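You operate a simulated robot arm through the tools that you are given. There is no shell and no other tool. Be economical: measure what you need, move in short steps, check, and stop when the job is done.

Carry out the task below with a simulated robot arm. There is one attempt and no reset: what you move stays moved.

Task
Scrub away the berry stain with the soapy sponge pad.
Fine: move the white tub to the blue mat; soap the pad; it goes back after. Set down upright: pink sponge pad. What is to be rubbed or washed off counts as gone when no trace of it is left.

It is judged by the outcome, as a careful person would: the job done as asked, and still so three seconds after it is handed in. It fails if anything else is knocked over, pushed out of place, dropped, spilled or broken.

Robot
A 6-joint arm with a two-finger parallel gripper, fixed in place. Base frame: the origin is at the foot of the arm, x ahead of it, y to its left, z up; the work surface is at about z = 0.86. Lengths are in m, angles in degrees, forces in N, time in s.
With the tool pointing down near the work surface it reaches from about 0.26 to 0.68 m from the base axis. Its first joint turns from -66.0 to 66.0 degrees. Payload 2.9 kg.
The tool frame sits at the grasp point between the pads (the TCP): z along the fingers, y along the line on which they close. The tips reach 0.03 m beyond it. Largest opening 0.11 m; finger width 0.02, thickness 0.01; the body of the gripper, 0.048 by 0.112 m, starts 0.055 m behind the TCP.
Orientation is told as [roll, pitch, yaw] about the base's x, y, z axes, in that order, counted from this pose: with the fingers straight down and closing along the base's y, the tool's x points along the base's -x, its y along +y and its z along -z.

Tools
- The arm moves only by the tool play_rows. Its argument "rows" is one flat list of numbers, 7 for each row, row after row: the finger opening in mm, from 0 to 110, then the shift along the tool's x, y, z in units of 400 mm (1.0 is 400 mm), then the turn, a rotation vector about the tool's x, y, z in units of 120 degrees (1.0 is 120 degrees). In form: [hand, x, y, z, ax, ay, az, hand, x, y, z, ax, ay, az, ...]. A call has 1 to 8 rows; each row is the pose to reach, as a shift and turn from the pose commanded when the call began, along the tool's axes at that moment. A call with a number of a shift or a turn outside -1 to 1 is refused whole. Each row takes 0.2 s and may step no farther than 0.05 m and 8.6 degrees from the row before; otherwise, or with a gripper value out of range, the whole call is refused. A pose out of reach is approached as far as the arm can. The call stops where the force on the tool passes 40 N (or 10 N more than at its start, if that is more) or the arm is blocked; 0.2 s more then pass. The fingers move at their own pace (about 0.108 m/s each) and stop on an object; they squeeze with about 32 N. The grip force told is the motor's: it shows also when the fingers shut on nothing. Time passes only in rows, and 0.2 s behind the last, so rows that repeat a pose let the fingers close. The reply holds the time, the measured pose of the TCP, the force on the tool along the base axes, the opening and the grip force, in the units named above and with some noise, with the torque about the TCP (base axes, N m) and any sound that the robot's microphone picked up.
- Cameras (640 x 400 px; columns grow to the right, rows downward): "scene" is fixed at [0.0577, 0.4138, 1.4052]; the picture's right is [-0.91, -0.42, 0.00], its down [-0.15, 0.33, -0.93] and it looks along [0.39, -0.84, -0.37] (base axes); focal length 336 px, centre (320, 200). "wrist" rides on the gripper at [0.072, 0.017, -0.103] in the tool frame; the picture's right is [-0.23, 0.97, 0.00], its down [-0.76, -0.18, -0.62] and it looks along [-0.61, -0.14, 0.78] (tool axes); focal length 222 px, centre (320, 200). There is no depth. A picture from a camera that has moved, and an enlarged one, comes with that camera's place and axes in the base frame and with its lens.
- capture(camera): a new picture of that camera. No time passes.
- enlarge(camera, box): a new picture of the part [left, top, right, bottom] of that camera's present view, enlarged. No time passes.
- finish_job(): hands the job in; it is judged then, once.

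Go step by step. Nothing tells you positions but the pictures and the camera data: compare them with the known pose of the tool, close in by small moves and look again before you grip or let go. The budget is 120 turns and 76 pictures, counting those below and the enlarged ones. Unless the task says otherwise, let go and move clear before handing in, and close with one line.

The tools are called as a command line: name --argument value ..., lists and objects as JSON in quotes. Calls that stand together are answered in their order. play_rows: Moves the arm, as the interface text tells. Its arguments: {"type":"object","properties":{"rows":{"type":"array","items":{"type":"number"}}},"required":["rows"]} The other tools are called the same way: capture (camera) takes a picture; enlarge (camera, box) takes an enlarged picture of a part of a camera's view; finish_job () hands the job in.

At the start:

```text
t: 0.0
eef_pos: [0.4418, -0.1203, 1.2141]
ee_rot: [0.0, 0.0, 0.0]
force: [-0.2, 0.4, 0.5]
ft_torque: [0.0, 0.01, 0.03]
gripper_width: 0.1101
grasp_force: 0.0
```

scene: 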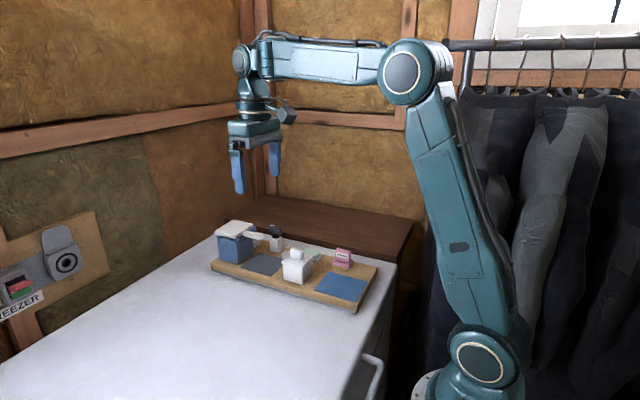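
wrist: 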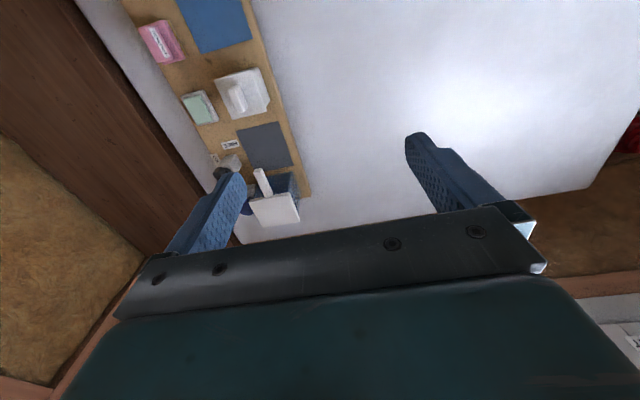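

I see a tray board with several items at the back of the freezer top; I'll look closer first.

enlarge --camera "scene" --box '[200, 210, 390, 320]'

enlarge --camera "wrist" --box '[120, 0, 320, 240]'

enlarge --camera "scene" --box '[0, 200, 400, 400]'

```text
3.37 times, centred on (295, 265) of scene
camera zoom: at [0.0577, 0.4138, 1.4052], right [-0.91, -0.42, 0.0], down [-0.15, 0.33, -0.93], along [0.39, -0.84, -0.37], focal length 1133 px, centre (404, -19)
```

zoom: 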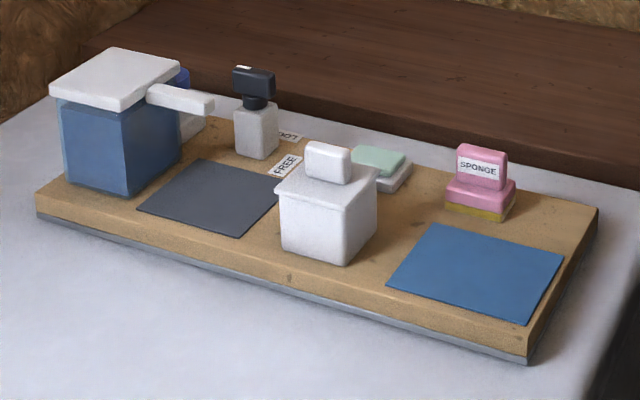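

```text
1.67 times, centred on (220, 120) of wrist
camera zoom: at [0.3695, -0.1034, 1.317], right [0.23, 0.97, 0.0], down [0.76, -0.18, 0.62], along [0.61, -0.14, -0.78], focal length 370 px, centre (487, 333)
```

zoom: 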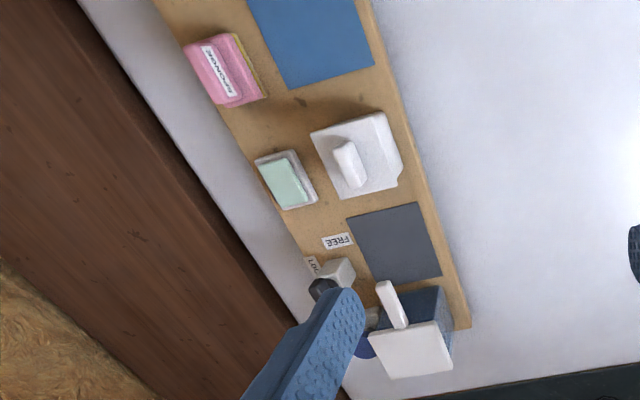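

```text
1.60 times, centred on (200, 300) of scene
camera zoom: at [0.0577, 0.4138, 1.4052], right [-0.91, -0.42, 0.0], down [-0.15, 0.33, -0.93], along [0.39, -0.84, -0.37], focal length 538 px, centre (512, 40)
```

zoom: 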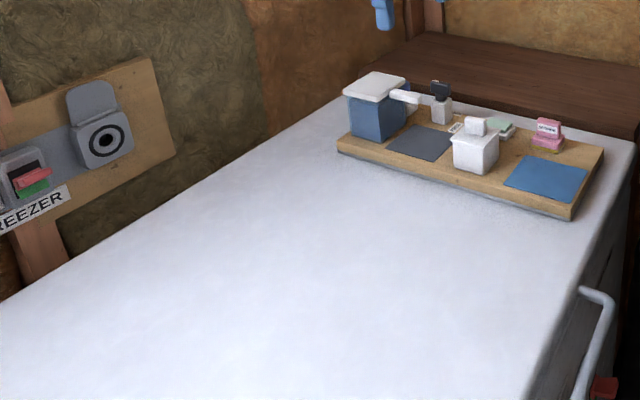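

The board spans x≈0.25–0.68, y≈-0.37…-0.20. I'll move for a closer wrist view.

play_rows --rows '[110, 0.035, -0.06, 0.08, 0, 0, 0, 110, 0.07, -0.12, 0.16, 0, 0, 0, 110, 0.105, -0.18, 0.24, 0, 0, 0, 110, 0.14, -0.24, 0.32, 0, 0, 0, 110, 0.175, -0.3, 0.4, 0, 0, 0]'

capture --camera "wrist"

enlarge --camera "scene" --box '[250, 220, 330, 290]'

```text
t: 1.2
eef_pos: [0.374, -0.242, 1.0524]
ee_rot: [-0.1, 0.0, 0.0]
force: [-0.1, -0.3, 0.7]
ft_torque: [0.02, 0.03, 0.01]
gripper_width: 0.1101
grasp_force: 0.0
```

```text
70 pictures are left
camera wrist: at [0.3012, -0.2241, 1.1559], right [0.23, 0.97, 0.0], down [0.76, -0.18, 0.62], along [0.61, -0.14, -0.78], focal length 222 px, centre (320, 200)
```

wrist: 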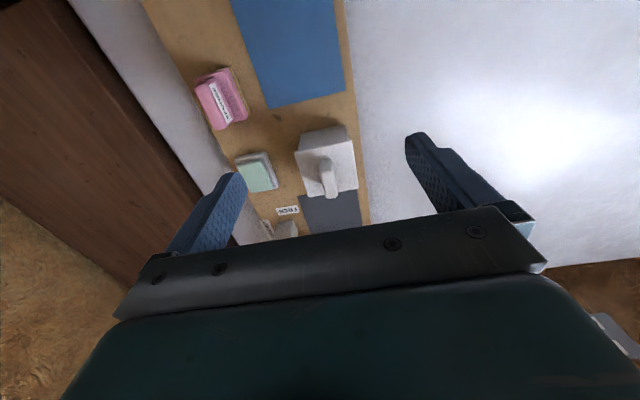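

```text
5.71 times, centred on (290, 255) of scene
camera zoom: at [0.0577, 0.4138, 1.4052], right [-0.91, -0.42, 0.0], down [-0.15, 0.33, -0.93], along [0.39, -0.84, -0.37], focal length 1923 px, centre (491, -114)
```

zoom: 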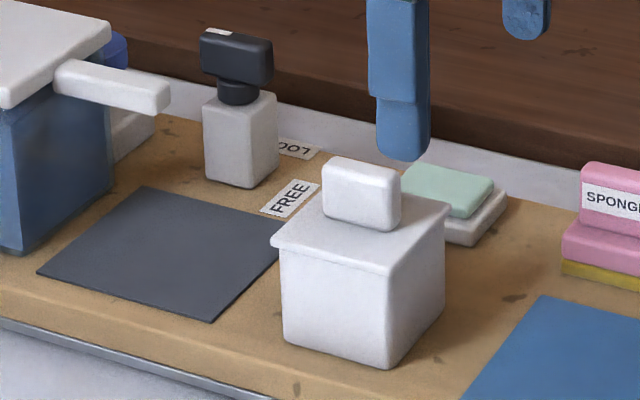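

enlarge --camera "wrist" --box '[180, 0, 380, 240]'

```text
1.67 times, centred on (280, 120) of wrist
camera zoom: at [0.3012, -0.2241, 1.1559], right [0.23, 0.97, 0.0], down [0.76, -0.18, 0.62], along [0.61, -0.14, -0.78], focal length 370 px, centre (387, 333)
```

zoom: 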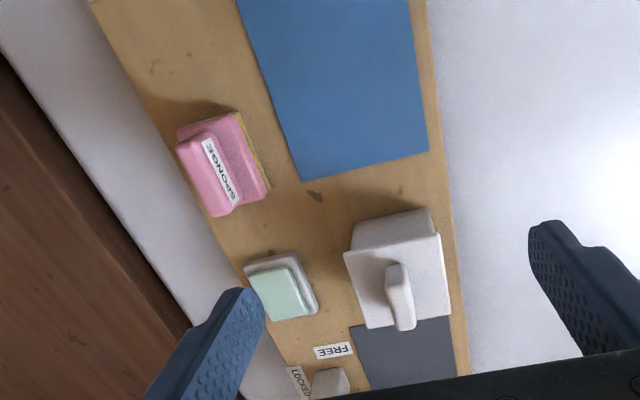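

The tub is centred near (0.439, -0.246), knob long along x. I'll go above it and check alignment.

play_rows --rows '[70, -0.08, -0.005, 0.065, 0, 0, 0, 70, -0.1625, -0.01, 0.13, 0, 0, 0, 70, -0.1625, -0.01, 0.13, 0, 0, 0]'

capture --camera "wrist"

enlarge --camera "scene" --box '[220, 180, 380, 300]'

```text
t: 2.0
eef_pos: [0.4369, -0.2467, 0.9993]
ee_rot: [0.0, 0.0, 0.0]
force: [-0.3, -0.4, -0.3]
ft_torque: [0.0, 0.01, 0.01]
gripper_width: 0.07
grasp_force: 0.0
```

```text
67 pictures are left
camera wrist: at [0.3643, -0.2292, 1.1032], right [0.23, 0.97, 0.0], down [0.76, -0.18, 0.62], along [0.61, -0.14, -0.78], focal length 222 px, centre (320, 200)
```

wrist: 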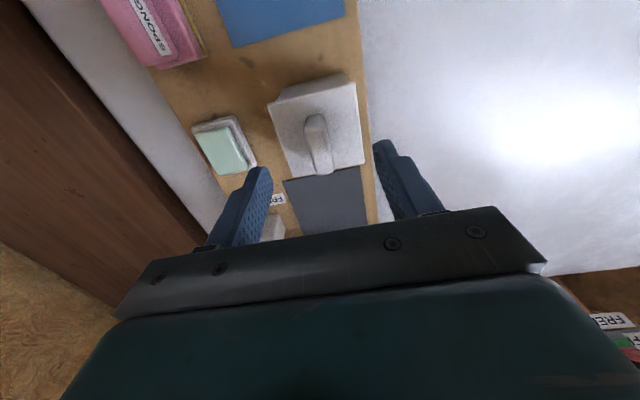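

```text
3.33 times, centred on (300, 240) of scene
camera zoom: at [0.0577, 0.4138, 1.4052], right [-0.91, -0.42, 0.0], down [-0.15, 0.33, -0.93], along [0.39, -0.84, -0.37], focal length 1122 px, centre (387, 67)
```

zoom: 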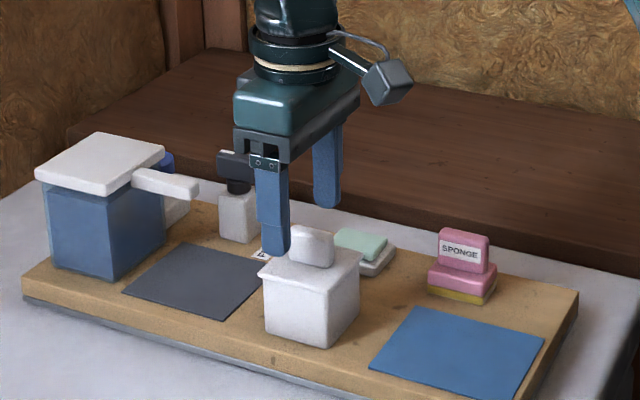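

Aligned over the knob; lowering and closing on it.

play_rows --rows '[60, 0.005, 0.003, 0.04, 0, 0, 0, 50, 0.006, 0.003, 0.083, 0, 0, 0, 50, 0.006, 0.003, 0.083, 0, 0, 0, 0, 0.006, 0.003, 0.083, 0, 0, 0, 0, 0.006, 0.003, 0.083, 0, 0, 0, 0, 0.006, 0.003, 0.083, 0, 0, 0]'

enlarge --camera "scene" --box '[220, 180, 380, 300]'

```text
t: 2.7
eef_pos: [0.4362, -0.2425, 0.9745]
ee_rot: [-0.1, -0.3, 0.1]
force: [-3.6, 2.8, 8.7]
ft_torque: [0.13, 0.17, 0.06]
gripper_width: 0.0499
grasp_force: 0.2
stopped in row 3: the force on the tool passed its limit at 43 N (the readings are from after the stop); the commanded pose is now the measured one
```

```text
3.33 times, centred on (300, 240) of scene
camera zoom: at [0.0574, 0.414, 1.4052], right [-0.91, -0.42, 0.0], down [-0.15, 0.33, -0.93], along [0.39, -0.84, -0.37], focal length 1122 px, centre (387, 67)
```

zoom: 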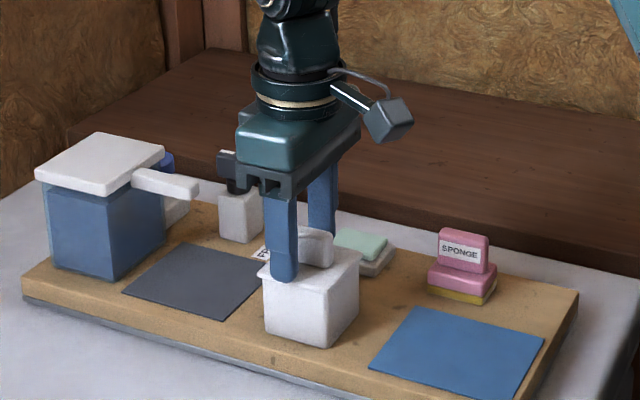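

The tips touched the lid (lid top ≈0.944). Rising 4 mm and closing on the knob.

play_rows --rows '[50, 0, 0, -0.01, 0, 0.0, 0, 0, 0, 0, -0.01, 0, 0, 0, 0, 0, 0, -0.01, 0, 0, 0, 0, 0, 0, -0.01, 0, 0, 0]'

capture --camera "wrist"

```text
t: 3.7
eef_pos: [0.4339, -0.2446, 0.9775]
ee_rot: [-0.2, -0.3, -0.1]
force: [0.0, -0.6, -1.0]
ft_torque: [-0.03, 0.01, 0.0]
gripper_width: 0.0125
grasp_force: 32.2
```

```text
64 pictures are left
camera wrist: at [0.362, -0.227, 1.0792], right [0.23, 0.97, 0.0], down [0.76, -0.18, 0.63], along [0.61, -0.14, -0.78], focal length 222 px, centre (320, 200)
```

wrist: 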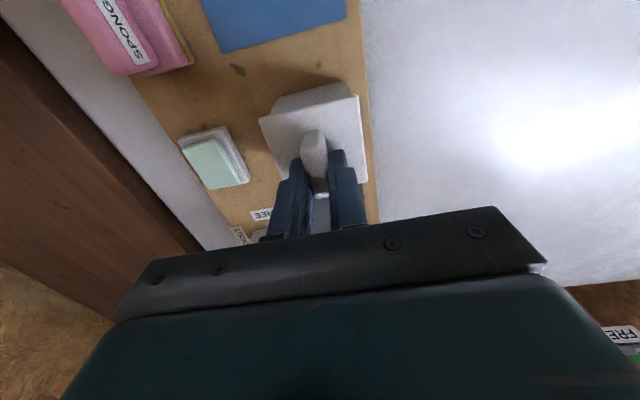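

The knob is gripped (12.5 mm). A small lift to see whether the whole tub comes.

play_rows --rows '[0, 0, 0, -0.02, 0, 0, 0, 0, 0, 0, -0.05, 0, 0, 0, 0, 0, 0, -0.05, 0, 0, 0]'

enlarge --camera "scene" --box '[220, 180, 380, 300]'

```text
t: 4.5
eef_pos: [0.4358, -0.2453, 0.998]
ee_rot: [-0.3, -0.3, 0.0]
force: [-0.3, -0.3, -1.6]
ft_torque: [-0.01, 0.02, 0.0]
gripper_width: 0.0126
grasp_force: 31.9
```

```text
3.33 times, centred on (300, 240) of scene
camera zoom: at [0.0577, 0.4138, 1.4052], right [-0.91, -0.42, 0.0], down [-0.15, 0.33, -0.93], along [0.39, -0.84, -0.37], focal length 1122 px, centre (387, 67)
```

zoom: 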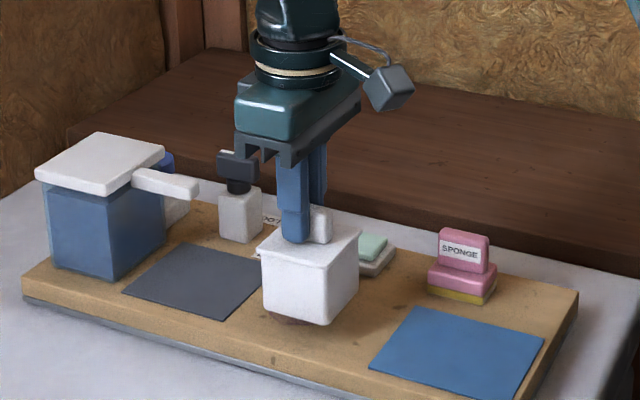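

The tub comes up whole and the stain is underneath. Carrying it over the blue mat (centre ≈ (0.309, -0.252)).

play_rows --rows '[0, 0, 0, -0.075, 0, 0, 0, 0, 0.08, -0.004, -0.075, 0, 0, 0, 0, 0.16, -0.008, -0.075, 0, 0, 0, 0, 0.24, -0.012, -0.075, 0, 0, 0, 0, 0.32, -0.015, -0.075, 0, 0, 0, 0, 0.32, -0.015, -0.04, 0, 0, 0, 0, 0.32, -0.015, 0.0, 0, 0, 0, 0, 0.32, -0.015, 0.0, 0, 0, 0]'

enlarge --camera "scene" --box '[220, 180, 380, 310]'

capture --camera "wrist"

```text
t: 6.3
eef_pos: [0.3104, -0.2502, 0.9955]
ee_rot: [-0.2, -0.2, 0.0]
force: [0.4, 0.1, -0.5]
ft_torque: [0.01, 0.0, 0.0]
gripper_width: 0.0122
grasp_force: 31.9
```

```text
3.08 times, centred on (300, 245) of scene
camera zoom: at [0.0577, 0.4138, 1.4052], right [-0.91, -0.42, 0.0], down [-0.15, 0.33, -0.93], along [0.39, -0.84, -0.37], focal length 1035 px, centre (382, 62)
```

zoom: 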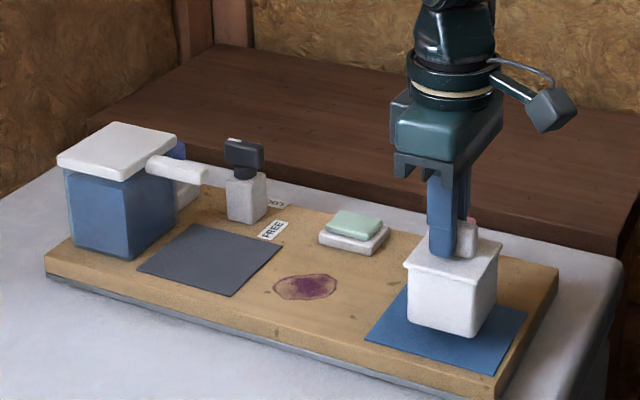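

```text
61 pictures are left
camera wrist: at [0.2364, -0.2329, 1.0985], right [0.23, 0.97, 0.0], down [0.76, -0.18, 0.63], along [0.61, -0.14, -0.78], focal length 222 px, centre (320, 200)
```

wrist: 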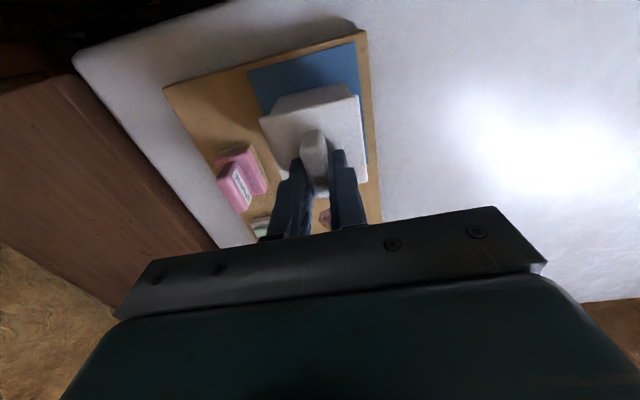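

The tub is above the blue mat; lowering gently.

play_rows --rows '[0, 0, 0, 0.02, 0, 0, 0, 0, 0, 0, 0.035, 0, 0, 0, 0, 0, 0, 0.045, 0, 0, 0, 0, 0, 0, 0.045, 0, 0, 0]'

enlarge --camera "scene" --box '[280, 220, 380, 310]'

```text
t: 7.3
eef_pos: [0.3104, -0.251, 0.979]
ee_rot: [-0.2, -0.4, 0.0]
force: [-0.7, -0.2, -0.1]
ft_torque: [-0.01, 0.03, -0.01]
gripper_width: 0.0125
grasp_force: 32.7
```

```text
4.44 times, centred on (330, 265) of scene
camera zoom: at [0.0577, 0.4138, 1.4052], right [-0.91, -0.42, 0.0], down [-0.15, 0.33, -0.93], along [0.39, -0.84, -0.37], focal length 1496 px, centre (276, -89)
```

zoom: 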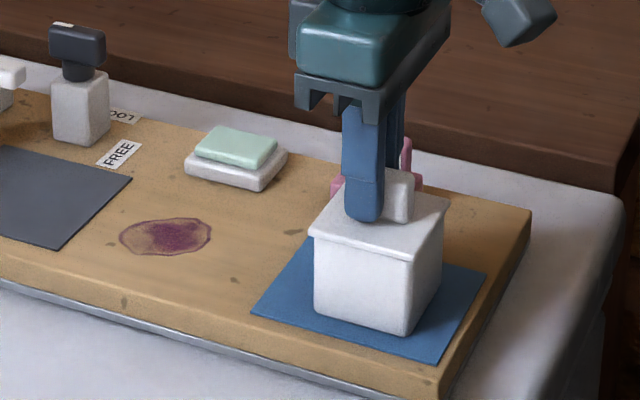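

Nearly down; creeping until the contact force shows.

play_rows --rows '[0, 0, 0, 0.003, 0, 0, 0, 0, 0, 0, 0.003, 0, 0, 0]'

```text
t: 7.9
eef_pos: [0.3101, -0.25, 0.9783]
ee_rot: [-0.3, -0.4, 0.0]
force: [-4.0, -0.4, 18.2]
ft_torque: [0.11, 0.37, 0.0]
gripper_width: 0.0124
grasp_force: 31.5
```

Contact. Easing off, opening and rising.

play_rows --rows '[0, 0, 0, -0.002, 0, 0, 0, 40, 0, 0, -0.002, 0, 0, 0, 40, 0, 0, -0.002, 0, 0, 0, 40, 0, 0, -0.05, 0, 0, 0, 40, 0, 0, -0.13, 0, 0, 0, 40, 0, 0, -0.2, 0, 0, 0]'

capture --camera "wrist"

enlarge --camera "scene" --box '[250, 210, 390, 310]'

```text
t: 9.3
eef_pos: [0.3075, -0.2511, 1.0565]
ee_rot: [-0.2, -0.3, 0.0]
force: [0.0, 0.1, 0.7]
ft_torque: [0.03, -0.02, 0.02]
gripper_width: 0.0401
grasp_force: 0.1
```

```text
59 pictures are left
camera wrist: at [0.2335, -0.2324, 1.1588], right [0.23, 0.97, 0.0], down [0.76, -0.18, 0.63], along [0.61, -0.14, -0.78], focal length 222 px, centre (320, 200)
```

wrist: 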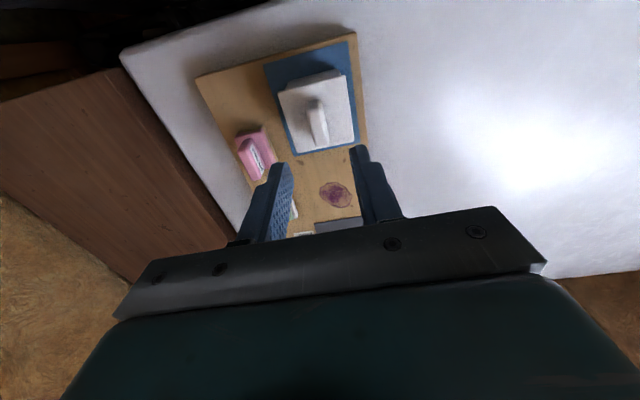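

```text
4.00 times, centred on (320, 260) of scene
camera zoom: at [0.0577, 0.4138, 1.4052], right [-0.91, -0.42, 0.0], down [-0.15, 0.33, -0.93], along [0.39, -0.84, -0.37], focal length 1346 px, centre (320, -40)
```

zoom: 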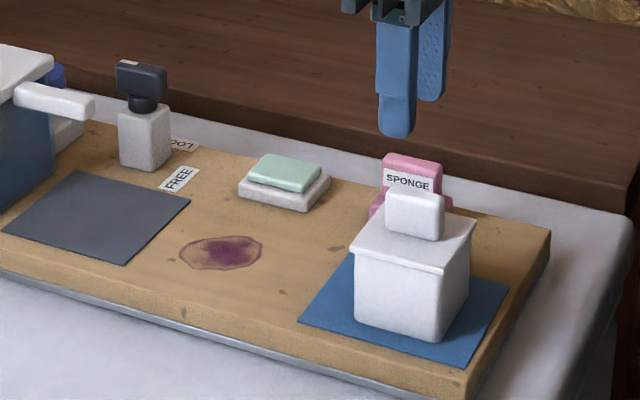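

Tub sits on the mat. Next over the pink sponge to view its handle.

play_rows --rows '[50, -0.03, -0.08, 0, 0, 0, 0, 50, -0.06, -0.16, 0, 0, 0, 0, 50, -0.08, -0.235, 0.03, 0, 0, 0, 50, -0.08, -0.235, 0.05, 0, 0, 0]'

capture --camera "wrist"

enlarge --camera "scene" --box '[280, 190, 380, 270]'

```text
t: 10.3
eef_pos: [0.3373, -0.3448, 1.0372]
ee_rot: [-0.2, -0.3, 0.1]
force: [0.1, 0.5, -0.3]
ft_torque: [0.0, -0.02, 0.02]
gripper_width: 0.05
grasp_force: 0.0
```

```text
57 pictures are left
camera wrist: at [0.2648, -0.3275, 1.1402], right [0.23, 0.97, 0.0], down [0.76, -0.18, 0.63], along [0.61, -0.14, -0.78], focal length 222 px, centre (320, 200)
```

wrist: 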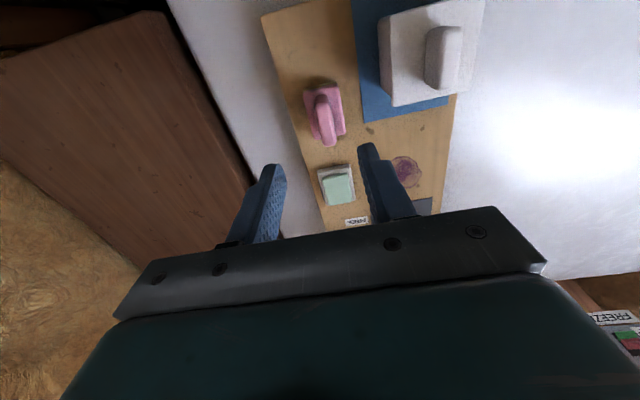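

```text
5.00 times, centred on (330, 230) of scene
camera zoom: at [0.0577, 0.4138, 1.4052], right [-0.91, -0.42, 0.0], down [-0.15, 0.33, -0.93], along [0.39, -0.84, -0.37], focal length 1682 px, centre (270, 50)
```

zoom: 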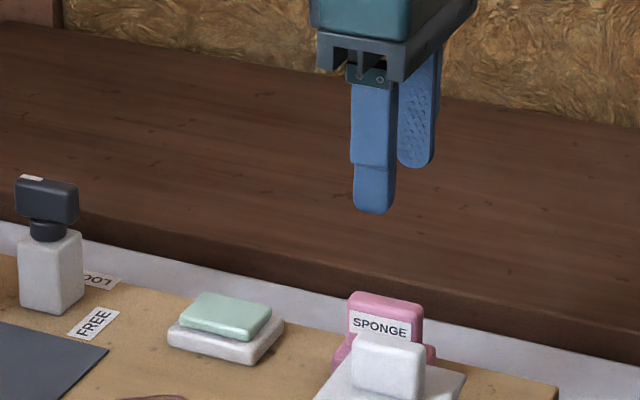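

enlarge --camera "wrist" --box '[260, 50, 420, 210]'

```text
2.50 times, centred on (340, 130) of wrist
camera zoom: at [0.2648, -0.3275, 1.1402], right [0.23, 0.97, 0.0], down [0.76, -0.18, 0.63], along [0.61, -0.14, -0.78], focal length 555 px, centre (270, 375)
```

zoom: 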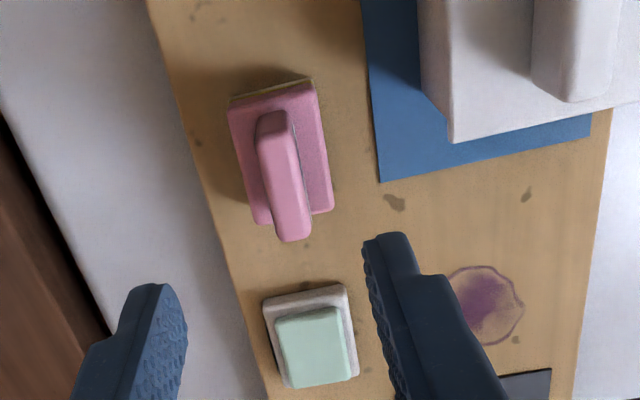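

The sponge is centred ≈(0.334, -0.338), handle along x; the stain is at ≈(0.44, -0.252), the soap at ≈(0.431, -0.342). Lowering onto the handle.

play_rows --rows '[45, 0.005, 0.0175, 0.07, 0, 0, 0, 45, 0.005, 0.0175, 0.14, 0, 0, 0, 45, 0.005, 0.0175, 0.19, 0, 0, 0, 45, 0.005, 0.0175, 0.19, 0, 0, 0]'

enlarge --camera "wrist" --box '[220, 50, 420, 250]'

enlarge --camera "scene" --box '[280, 200, 380, 280]'

```text
t: 11.3
eef_pos: [0.3367, -0.3392, 0.9602]
ee_rot: [-0.3, -0.3, 0.0]
force: [-1.4, 1.0, 0.4]
ft_torque: [0.01, -0.03, 0.0]
gripper_width: 0.0452
grasp_force: 0.1
```

```text
2.00 times, centred on (320, 150) of wrist
camera zoom: at [0.264, -0.3209, 1.0628], right [0.23, 0.97, 0.0], down [0.76, -0.18, 0.63], along [0.61, -0.14, -0.78], focal length 444 px, centre (320, 300)
```

zoom: 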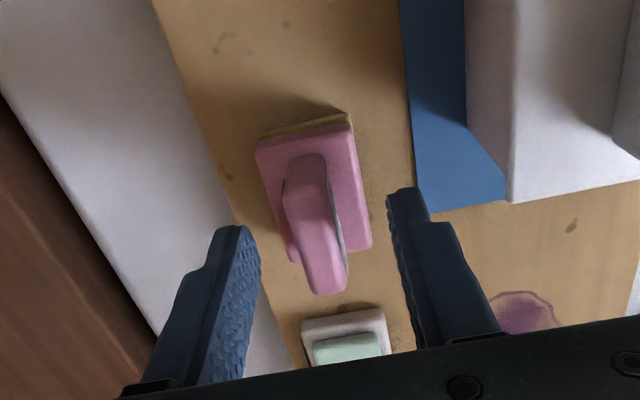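

```text
5.00 times, centred on (330, 240) of scene
camera zoom: at [0.0577, 0.4138, 1.4052], right [-0.91, -0.42, 0.0], down [-0.15, 0.33, -0.93], along [0.39, -0.84, -0.37], focal length 1682 px, centre (270, 0)
```

zoom: 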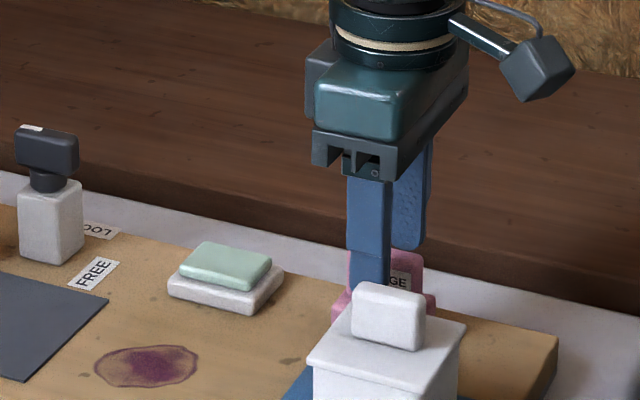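

Straddling the handle; lowering 6 mm more and closing.

play_rows --rows '[45, 0, 0, 0.015, 0, 0, 0, 45, 0, 0, 0.015, 0, 0, 0, 0, 0, 0, 0.015, 0, 0, 0, 0, 0, 0, 0.015, 0, 0, 0, 0, 0, 0, 0.015, 0, 0, 0]'

enlarge --camera "wrist" --box '[220, 50, 420, 250]'

```text
t: 12.5
eef_pos: [0.3367, -0.3387, 0.9546]
ee_rot: [-0.2, -0.3, 0.1]
force: [0.2, 0.3, 0.1]
ft_torque: [0.01, 0.05, 0.02]
gripper_width: 0.0126
grasp_force: 32.0
```

```text
2.00 times, centred on (320, 150) of wrist
camera zoom: at [0.2641, -0.321, 1.0572], right [0.23, 0.97, 0.0], down [0.76, -0.18, 0.63], along [0.61, -0.14, -0.78], focal length 444 px, centre (320, 300)
```

zoom: 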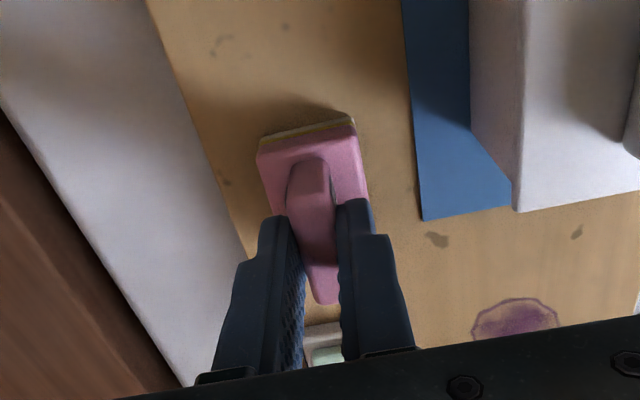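

Pad gripped; home TCP is (0.337, -0.339, 0.955). Lifting and carrying over the soap.

play_rows --rows '[0, 0, 0, -0.06, 0, 0, 0, 0, 0, 0, -0.13, 0, 0, 0, 0, -0.08, -0.003, -0.14, 0, 0, 0, 0, -0.16, -0.006, -0.14, 0, 0, 0, 0, -0.2425, -0.01, -0.14, 0, 0, 0, 0, -0.2425, -0.01, -0.09, 0, 0, 0, 0, -0.2425, -0.01, -0.09, 0, 0, 0]'

enlarge --camera "scene" --box '[250, 190, 380, 290]'

capture --camera "wrist"

```text
t: 14.1
eef_pos: [0.4364, -0.3416, 0.9942]
ee_rot: [-0.2, -0.2, 0.0]
force: [0.1, 0.7, 0.1]
ft_torque: [0.0, 0.03, 0.04]
gripper_width: 0.013
grasp_force: 31.6
```

```text
4.00 times, centred on (315, 240) of scene
camera zoom: at [0.0577, 0.4138, 1.4052], right [-0.91, -0.42, 0.0], down [-0.15, 0.33, -0.93], along [0.39, -0.84, -0.37], focal length 1346 px, centre (340, 40)
```

zoom: 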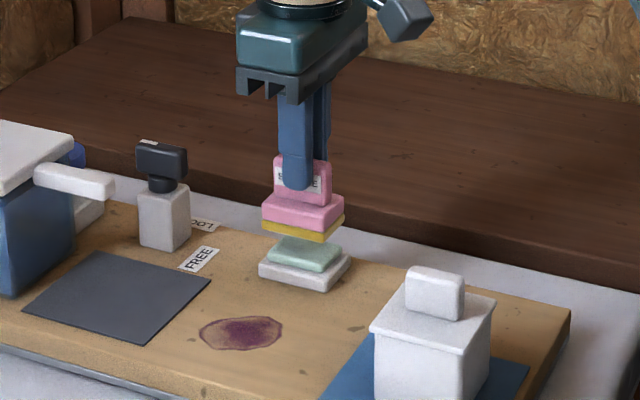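

```text
50 pictures are left
camera wrist: at [0.3637, -0.3244, 1.0966], right [0.23, 0.97, 0.0], down [0.76, -0.18, 0.63], along [0.61, -0.14, -0.78], focal length 222 px, centre (320, 200)
```

wrist: 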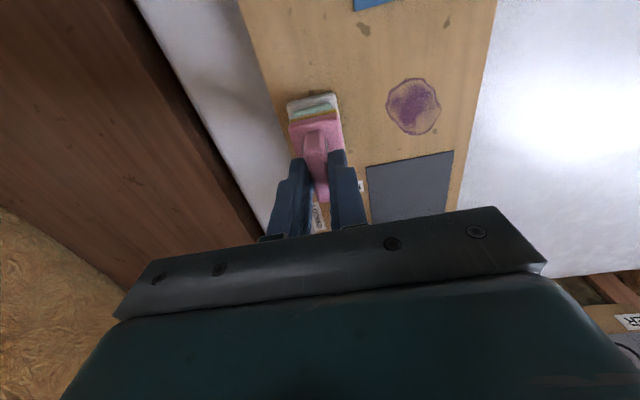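

Aligned above the soap; lowering in small steps until contact.

play_rows --rows '[0, 0, 0, 0.025, 0, 0, 0, 0, 0, 0, 0.04, 0, 0, 0, 0, 0, 0, 0.044, 0, 0, 0]'

```text
t: 14.9
eef_pos: [0.4362, -0.3433, 0.9738]
ee_rot: [-0.2, -0.3, 0.1]
force: [0.2, -0.2, -0.6]
ft_torque: [0.04, 0.03, 0.0]
gripper_width: 0.0122
grasp_force: 31.7
```

play_rows --rows '[0, 0, 0, 0.004, 0, 0, 0, 0, 0, 0, 0.006, 0, 0, 0]'

enlarge --camera "scene" --box '[270, 220, 350, 270]'

```text
t: 15.5
eef_pos: [0.4354, -0.3428, 0.9736]
ee_rot: [-0.3, -0.3, 0.0]
force: [-0.7, -0.1, 8.6]
ft_torque: [0.06, 0.06, 0.0]
gripper_width: 0.0127
grasp_force: 31.9
```

```text
8.00 times, centred on (310, 245) of scene
camera zoom: at [0.0575, 0.4139, 1.4052], right [-0.91, -0.42, 0.0], down [-0.15, 0.33, -0.93], along [0.39, -0.84, -0.37], focal length 2692 px, centre (400, -160)
```

zoom: 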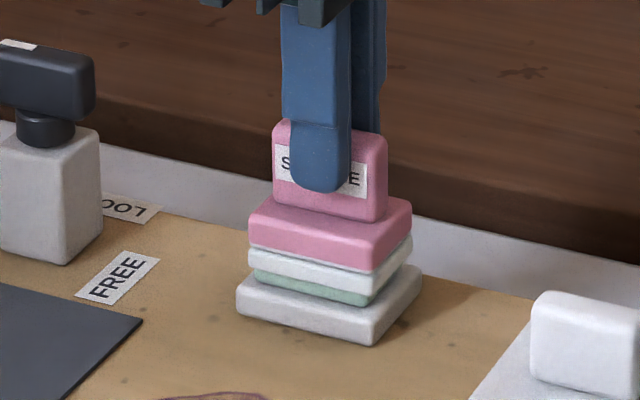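

The pad now carries white lather. Lifting it and moving over the stain.

play_rows --rows '[0, 0, 0, -0.04, 0, 0, 0, 0, 0, 0, -0.09, 0, 0, 0, 0, -0.005, 0.1, -0.09, 0, 0, 0, 0, -0.01, 0.17, -0.09, 0, 0, 0, 0, -0.01, 0.225, -0.07, 0, 0, 0, 0, -0.01, 0.225, -0.02, 0, 0, 0, 0, -0.01, 0.225, 0.02, 0, 0, 0, 0, -0.01, 0.225, 0.02, 0, 0, 0]'

enlarge --camera "scene" --box '[250, 210, 350, 290]'

capture --camera "wrist"

```text
t: 17.3
eef_pos: [0.4405, -0.2517, 0.963]
ee_rot: [-0.2, -0.4, -0.1]
force: [1.2, 0.0, -0.6]
ft_torque: [0.0, -0.01, 0.0]
gripper_width: 0.0126
grasp_force: 31.8
```

```text
5.00 times, centred on (300, 250) of scene
camera zoom: at [0.0577, 0.4138, 1.4052], right [-0.91, -0.42, 0.0], down [-0.15, 0.33, -0.93], along [0.39, -0.84, -0.37], focal length 1682 px, centre (420, -50)
```

zoom: 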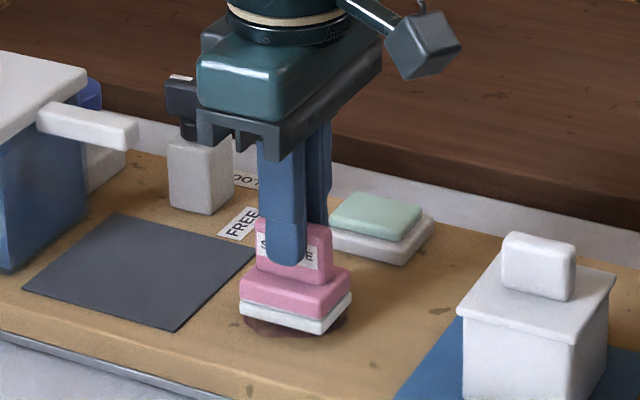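

```text
47 pictures are left
camera wrist: at [0.3661, -0.2347, 1.0648], right [0.23, 0.97, 0.0], down [0.76, -0.18, 0.63], along [0.61, -0.14, -0.78], focal length 222 px, centre (320, 200)
```

wrist: 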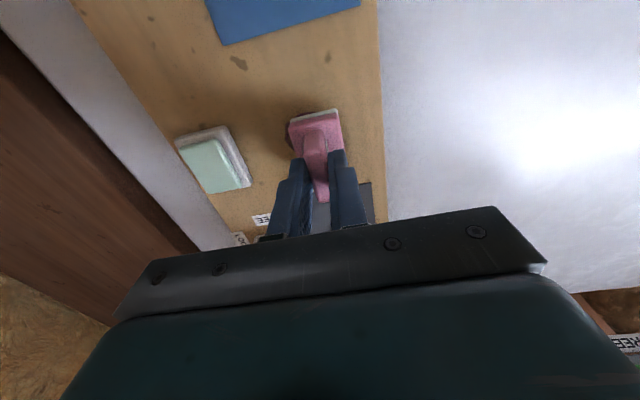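

Over the stain, about 8 mm up. Lowering to contact.

play_rows --rows '[0, 0, 0, 0.012, 0, 0, 0, 0, 0, 0, 0.018, 0, 0, 0, 0, 0, 0, 0.021, 0, 0, 0]'

```text
t: 18.1
eef_pos: [0.4375, -0.2525, 0.9556]
ee_rot: [-0.2, -0.3, -0.1]
force: [0.6, -0.2, 0.2]
ft_torque: [0.01, -0.02, 0.0]
gripper_width: 0.0126
grasp_force: 32.3
```

play_rows --rows '[0, 0, 0, 0.003, 0, 0, 0, 0, 0, 0, 0.005, 0, 0, 0]'

```text
t: 18.7
eef_pos: [0.4385, -0.2517, 0.9551]
ee_rot: [-0.2, -0.5, -0.1]
force: [-3.8, 2.7, 14.5]
ft_torque: [0.19, 0.2, -0.03]
gripper_width: 0.0129
grasp_force: 32.1
```

About 14 N of contact. Rubbing in strokes over the stain.

play_rows --rows '[0, 0.045, 0, 0, 0, 0, 0, 0, 0, 0, 0, 0, 0, 0, 0, -0.045, 0, 0, 0, 0, 0, 0, -0.045, 0.04, 0, 0, 0, 0, 0, 0, 0.04, 0, 0, 0, 0, 0, 0.045, 0.04, 0, 0, 0, 0, 0, 0.045, 0, 0, 0, 0, 0, 0, 0.045, -0.04, 0, 0, 0, 0]'

play_rows --rows '[0, -0.045, 0, 0, 0, 0, 0, 0, -0.09, 0, 0, 0, 0, 0, 0, -0.09, 0.04, 0, 0, 0, 0, 0, -0.045, 0.04, 0, 0, 0, 0, 0, -0.045, 0.08, 0, 0, 0, 0, 0, -0.045, 0.04, 0, 0, 0, 0, 0, -0.045, 0, 0, 0, 0, 0, 0, -0.045, 0.04, 0, 0, 0, 0]'

enlarge --camera "scene" --box '[250, 210, 350, 290]'

```text
t: 20.5
eef_pos: [0.4216, -0.2677, 0.9537]
ee_rot: [-0.1, -0.1, 0.0]
force: [-0.8, 13.7, 19.8]
ft_torque: [0.56, -0.18, 0.12]
gripper_width: 0.0126
grasp_force: 32.0
```

```text
t: 22.3
eef_pos: [0.4403, -0.2526, 0.953]
ee_rot: [-0.2, -0.3, 0.0]
force: [-0.4, -0.5, -0.4]
ft_torque: [0.02, -0.03, 0.0]
gripper_width: 0.0128
grasp_force: 32.8
```

```text
5.00 times, centred on (300, 250) of scene
camera zoom: at [0.0577, 0.4138, 1.4052], right [-0.91, -0.42, 0.0], down [-0.15, 0.33, -0.93], along [0.39, -0.84, -0.37], focal length 1682 px, centre (420, -50)
```

zoom: 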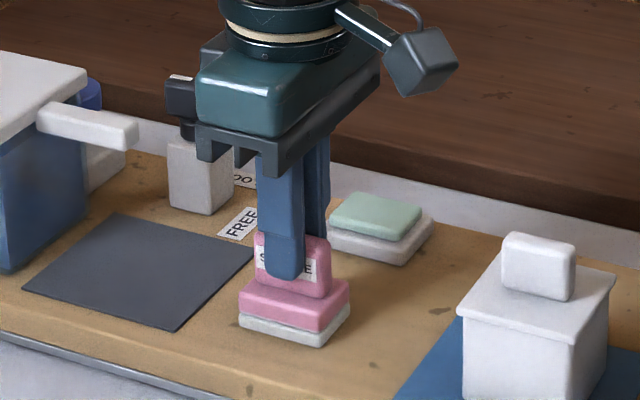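

The visible stain has gone; contact force fell to 0, so the pad may have slipped slightly in the fingers. Lifting to look.

play_rows --rows '[0, 0, 0, -0.05, 0, 0, 0, 0, 0, 0, -0.1, 0, 0, 0, 0, 0.0, -0.08, -0.15, 0, 0, 0, 0, 0.0, -0.16, -0.15, 0, 0, 0, 0, 0, -0.2, -0.15, 0, 0, 0]'

enlarge --camera "scene" --box '[250, 190, 380, 290]'

enlarge --camera "wrist" --box '[240, 40, 480, 220]'

```text
t: 23.5
eef_pos: [0.4401, -0.3307, 1.0119]
ee_rot: [-0.2, -0.3, 0.0]
force: [0.4, -0.2, -0.3]
ft_torque: [-0.04, -0.01, 0.01]
gripper_width: 0.0126
grasp_force: 31.8
```

```text
4.00 times, centred on (315, 240) of scene
camera zoom: at [0.0577, 0.4138, 1.4052], right [-0.91, -0.42, 0.0], down [-0.15, 0.33, -0.93], along [0.39, -0.84, -0.37], focal length 1346 px, centre (340, 40)
```

zoom: 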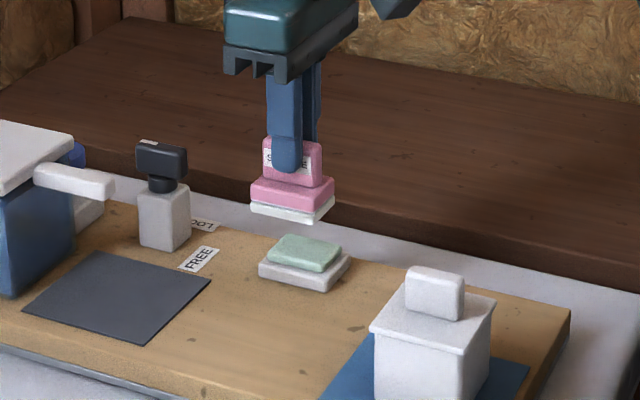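

```text
2.22 times, centred on (360, 130) of wrist
camera zoom: at [0.3662, -0.3134, 1.1149], right [0.23, 0.97, 0.0], down [0.76, -0.18, 0.63], along [0.61, -0.14, -0.78], focal length 494 px, centre (231, 356)
```

zoom: 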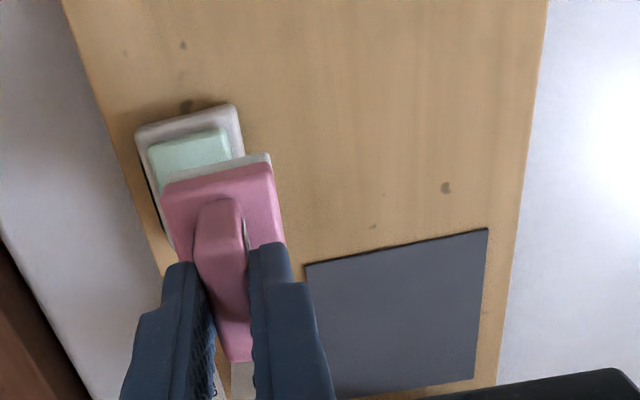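

enlarge --camera "wrist" --box '[330, 60, 450, 150]'

enlarge --camera "scene" --box '[285, 250, 335, 290]'

```text
4.44 times, centred on (390, 105) of wrist
camera zoom: at [0.3662, -0.3134, 1.1149], right [0.23, 0.97, 0.0], down [0.76, -0.18, 0.63], along [0.61, -0.14, -0.78], focal length 987 px, centre (9, 622)
```

zoom: 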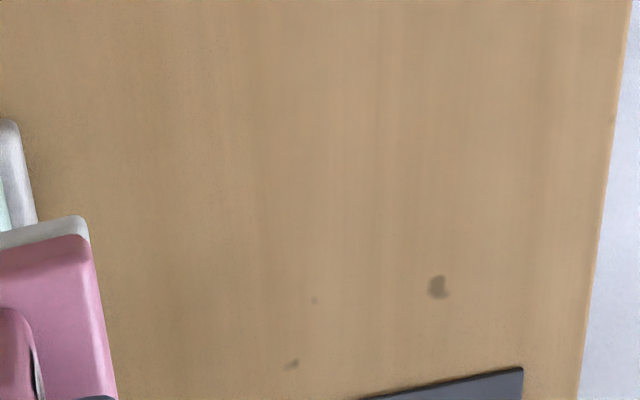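

```text
10.00 times, centred on (310, 270) of scene
camera zoom: at [0.0577, 0.4138, 1.4052], right [-0.91, -0.42, 0.0], down [-0.15, 0.33, -0.93], along [0.39, -0.84, -0.37], focal length 3365 px, centre (420, -500)
```

zoom: 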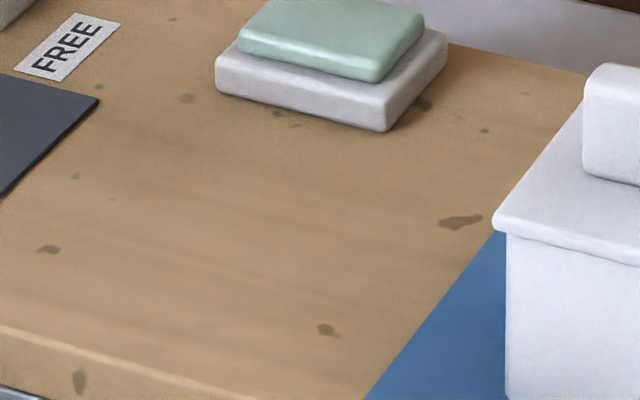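

The stain is gone without trace (the small specks were board marks from before). Taking the pad back to its original spot.

play_rows --rows '[0, 0.085, -0.005, 0, 0, 0, 0, 0, 0.17, -0.01, 0, 0, 0, 0, 0, 0.2525, -0.015, 0, 0, 0, 0, 0, 0.2525, -0.015, 0.05, 0, 0, 0, 0, 0.2525, -0.015, 0.1, 0, 0, 0, 0, 0.2525, -0.015, 0.13, 0, 0, 0, 0, 0.2525, -0.015, 0.13, 0, 0, 0]'

enlarge --camera "wrist" --box '[220, 50, 420, 250]'

enlarge --camera "scene" --box '[280, 200, 380, 280]'

```text
t: 25.1
eef_pos: [0.3372, -0.3376, 0.9605]
ee_rot: [-0.2, -0.3, 0.0]
force: [-0.2, -0.3, -0.9]
ft_torque: [-0.03, 0.01, 0.0]
gripper_width: 0.0126
grasp_force: 32.2
```

```text
2.00 times, centred on (320, 150) of wrist
camera zoom: at [0.2647, -0.3198, 1.063], right [0.23, 0.97, 0.0], down [0.76, -0.18, 0.63], along [0.61, -0.14, -0.78], focal length 444 px, centre (320, 300)
```

zoom: 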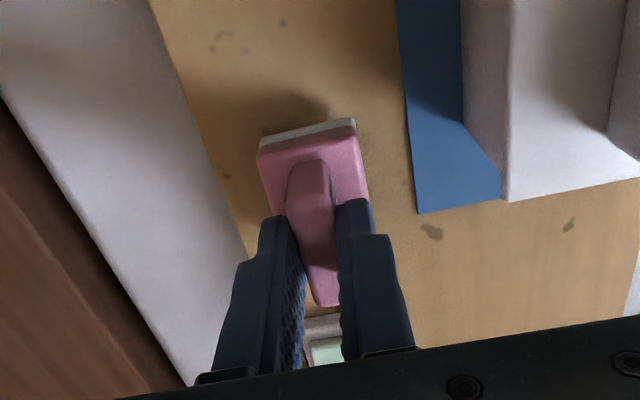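

```text
5.00 times, centred on (330, 240) of scene
camera zoom: at [0.0577, 0.4138, 1.4052], right [-0.91, -0.42, 0.0], down [-0.15, 0.33, -0.93], along [0.39, -0.84, -0.37], focal length 1682 px, centre (270, 0)
```

zoom: 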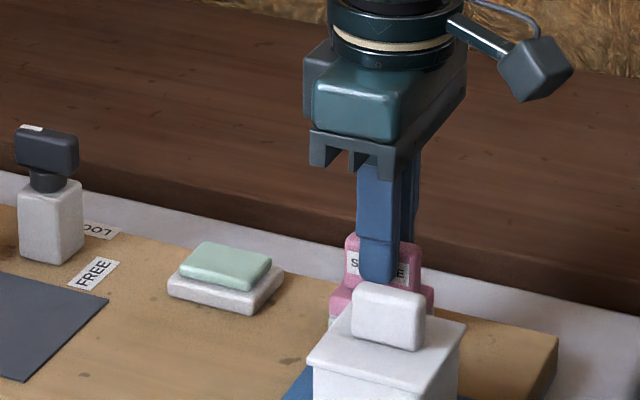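

Back over its spot and still upright; creeping down the last millimetres.

play_rows --rows '[0, 0, 0, 0.008, 0, 0, 0, 0, 0, 0, 0.013, 0, 0, 0, 0, 0, 0, 0.015, 0, 0, 0]'

```text
t: 25.9
eef_pos: [0.3386, -0.3374, 0.9541]
ee_rot: [-0.2, -0.3, -0.1]
force: [-0.4, -0.4, -0.7]
ft_torque: [0.02, -0.01, 0.01]
gripper_width: 0.0126
grasp_force: 32.2
```

play_rows --rows '[0, 0, 0, 0.002, 0, 0, 0, 0, 0, 0, 0.004, 0, 0, 0]'

```text
t: 26.5
eef_pos: [0.3382, -0.3373, 0.9539]
ee_rot: [-0.3, -0.4, 0.1]
force: [1.8, 0.9, 5.5]
ft_torque: [0.1, -0.04, -0.02]
gripper_width: 0.0125
grasp_force: 32.6
```

Light contact; opening and rising straight up.

play_rows --rows '[40, 0, 0, 0, 0, 0, 0, 40, 0, 0, 0, 0, 0, 0, 40, 0, 0, -0.05, 0, 0, 0, 40, 0, 0, -0.15, 0, 0, 0, 40, 0, 0, -0.25, 0, 0, 0, 40, 0, 0, -0.35, 0, 0, 0]'

enlarge --camera "scene" --box '[200, 190, 390, 310]'

capture --camera "wrist"

```text
t: 27.9
eef_pos: [0.336, -0.3362, 1.0956]
ee_rot: [-0.2, -0.3, 0.0]
force: [0.8, 0.0, 0.2]
ft_torque: [0.0, 0.0, -0.01]
gripper_width: 0.0399
grasp_force: 0.0
```

```text
3.33 times, centred on (295, 250) of scene
camera zoom: at [0.0577, 0.4138, 1.4052], right [-0.91, -0.42, 0.0], down [-0.15, 0.33, -0.93], along [0.39, -0.84, -0.37], focal length 1122 px, centre (403, 33)
```

zoom: 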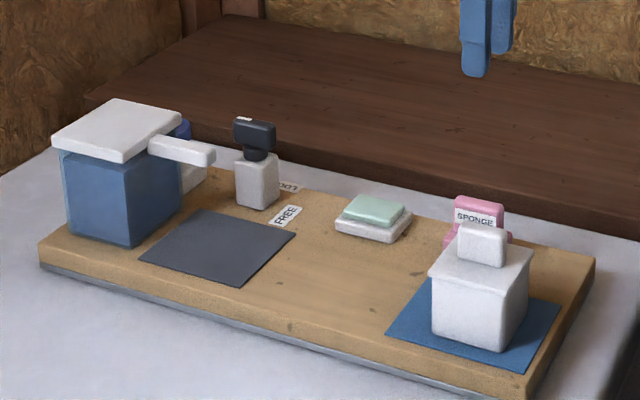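

```text
38 pictures are left
camera wrist: at [0.2623, -0.319, 1.1975], right [0.23, 0.97, 0.0], down [0.76, -0.18, 0.63], along [0.61, -0.14, -0.78], focal length 222 px, centre (320, 200)
```

wrist: 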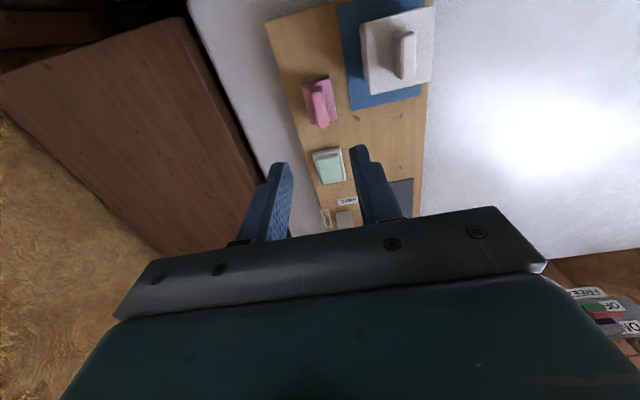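

The board is clean, the tub sits on the blue mat, and the pad stands upright back in its place with the gripper clear. Handing in.

finish_job

```text
The job is handed in.
```

The berry stain, which was under the white tub, is scrubbed away with no trace in the close-up pictures. The tub is on the blue mat, and the soaped pink pad is upright back in its original place; I took "it goes back after" to mean the pad, so the tub stays on the mat.
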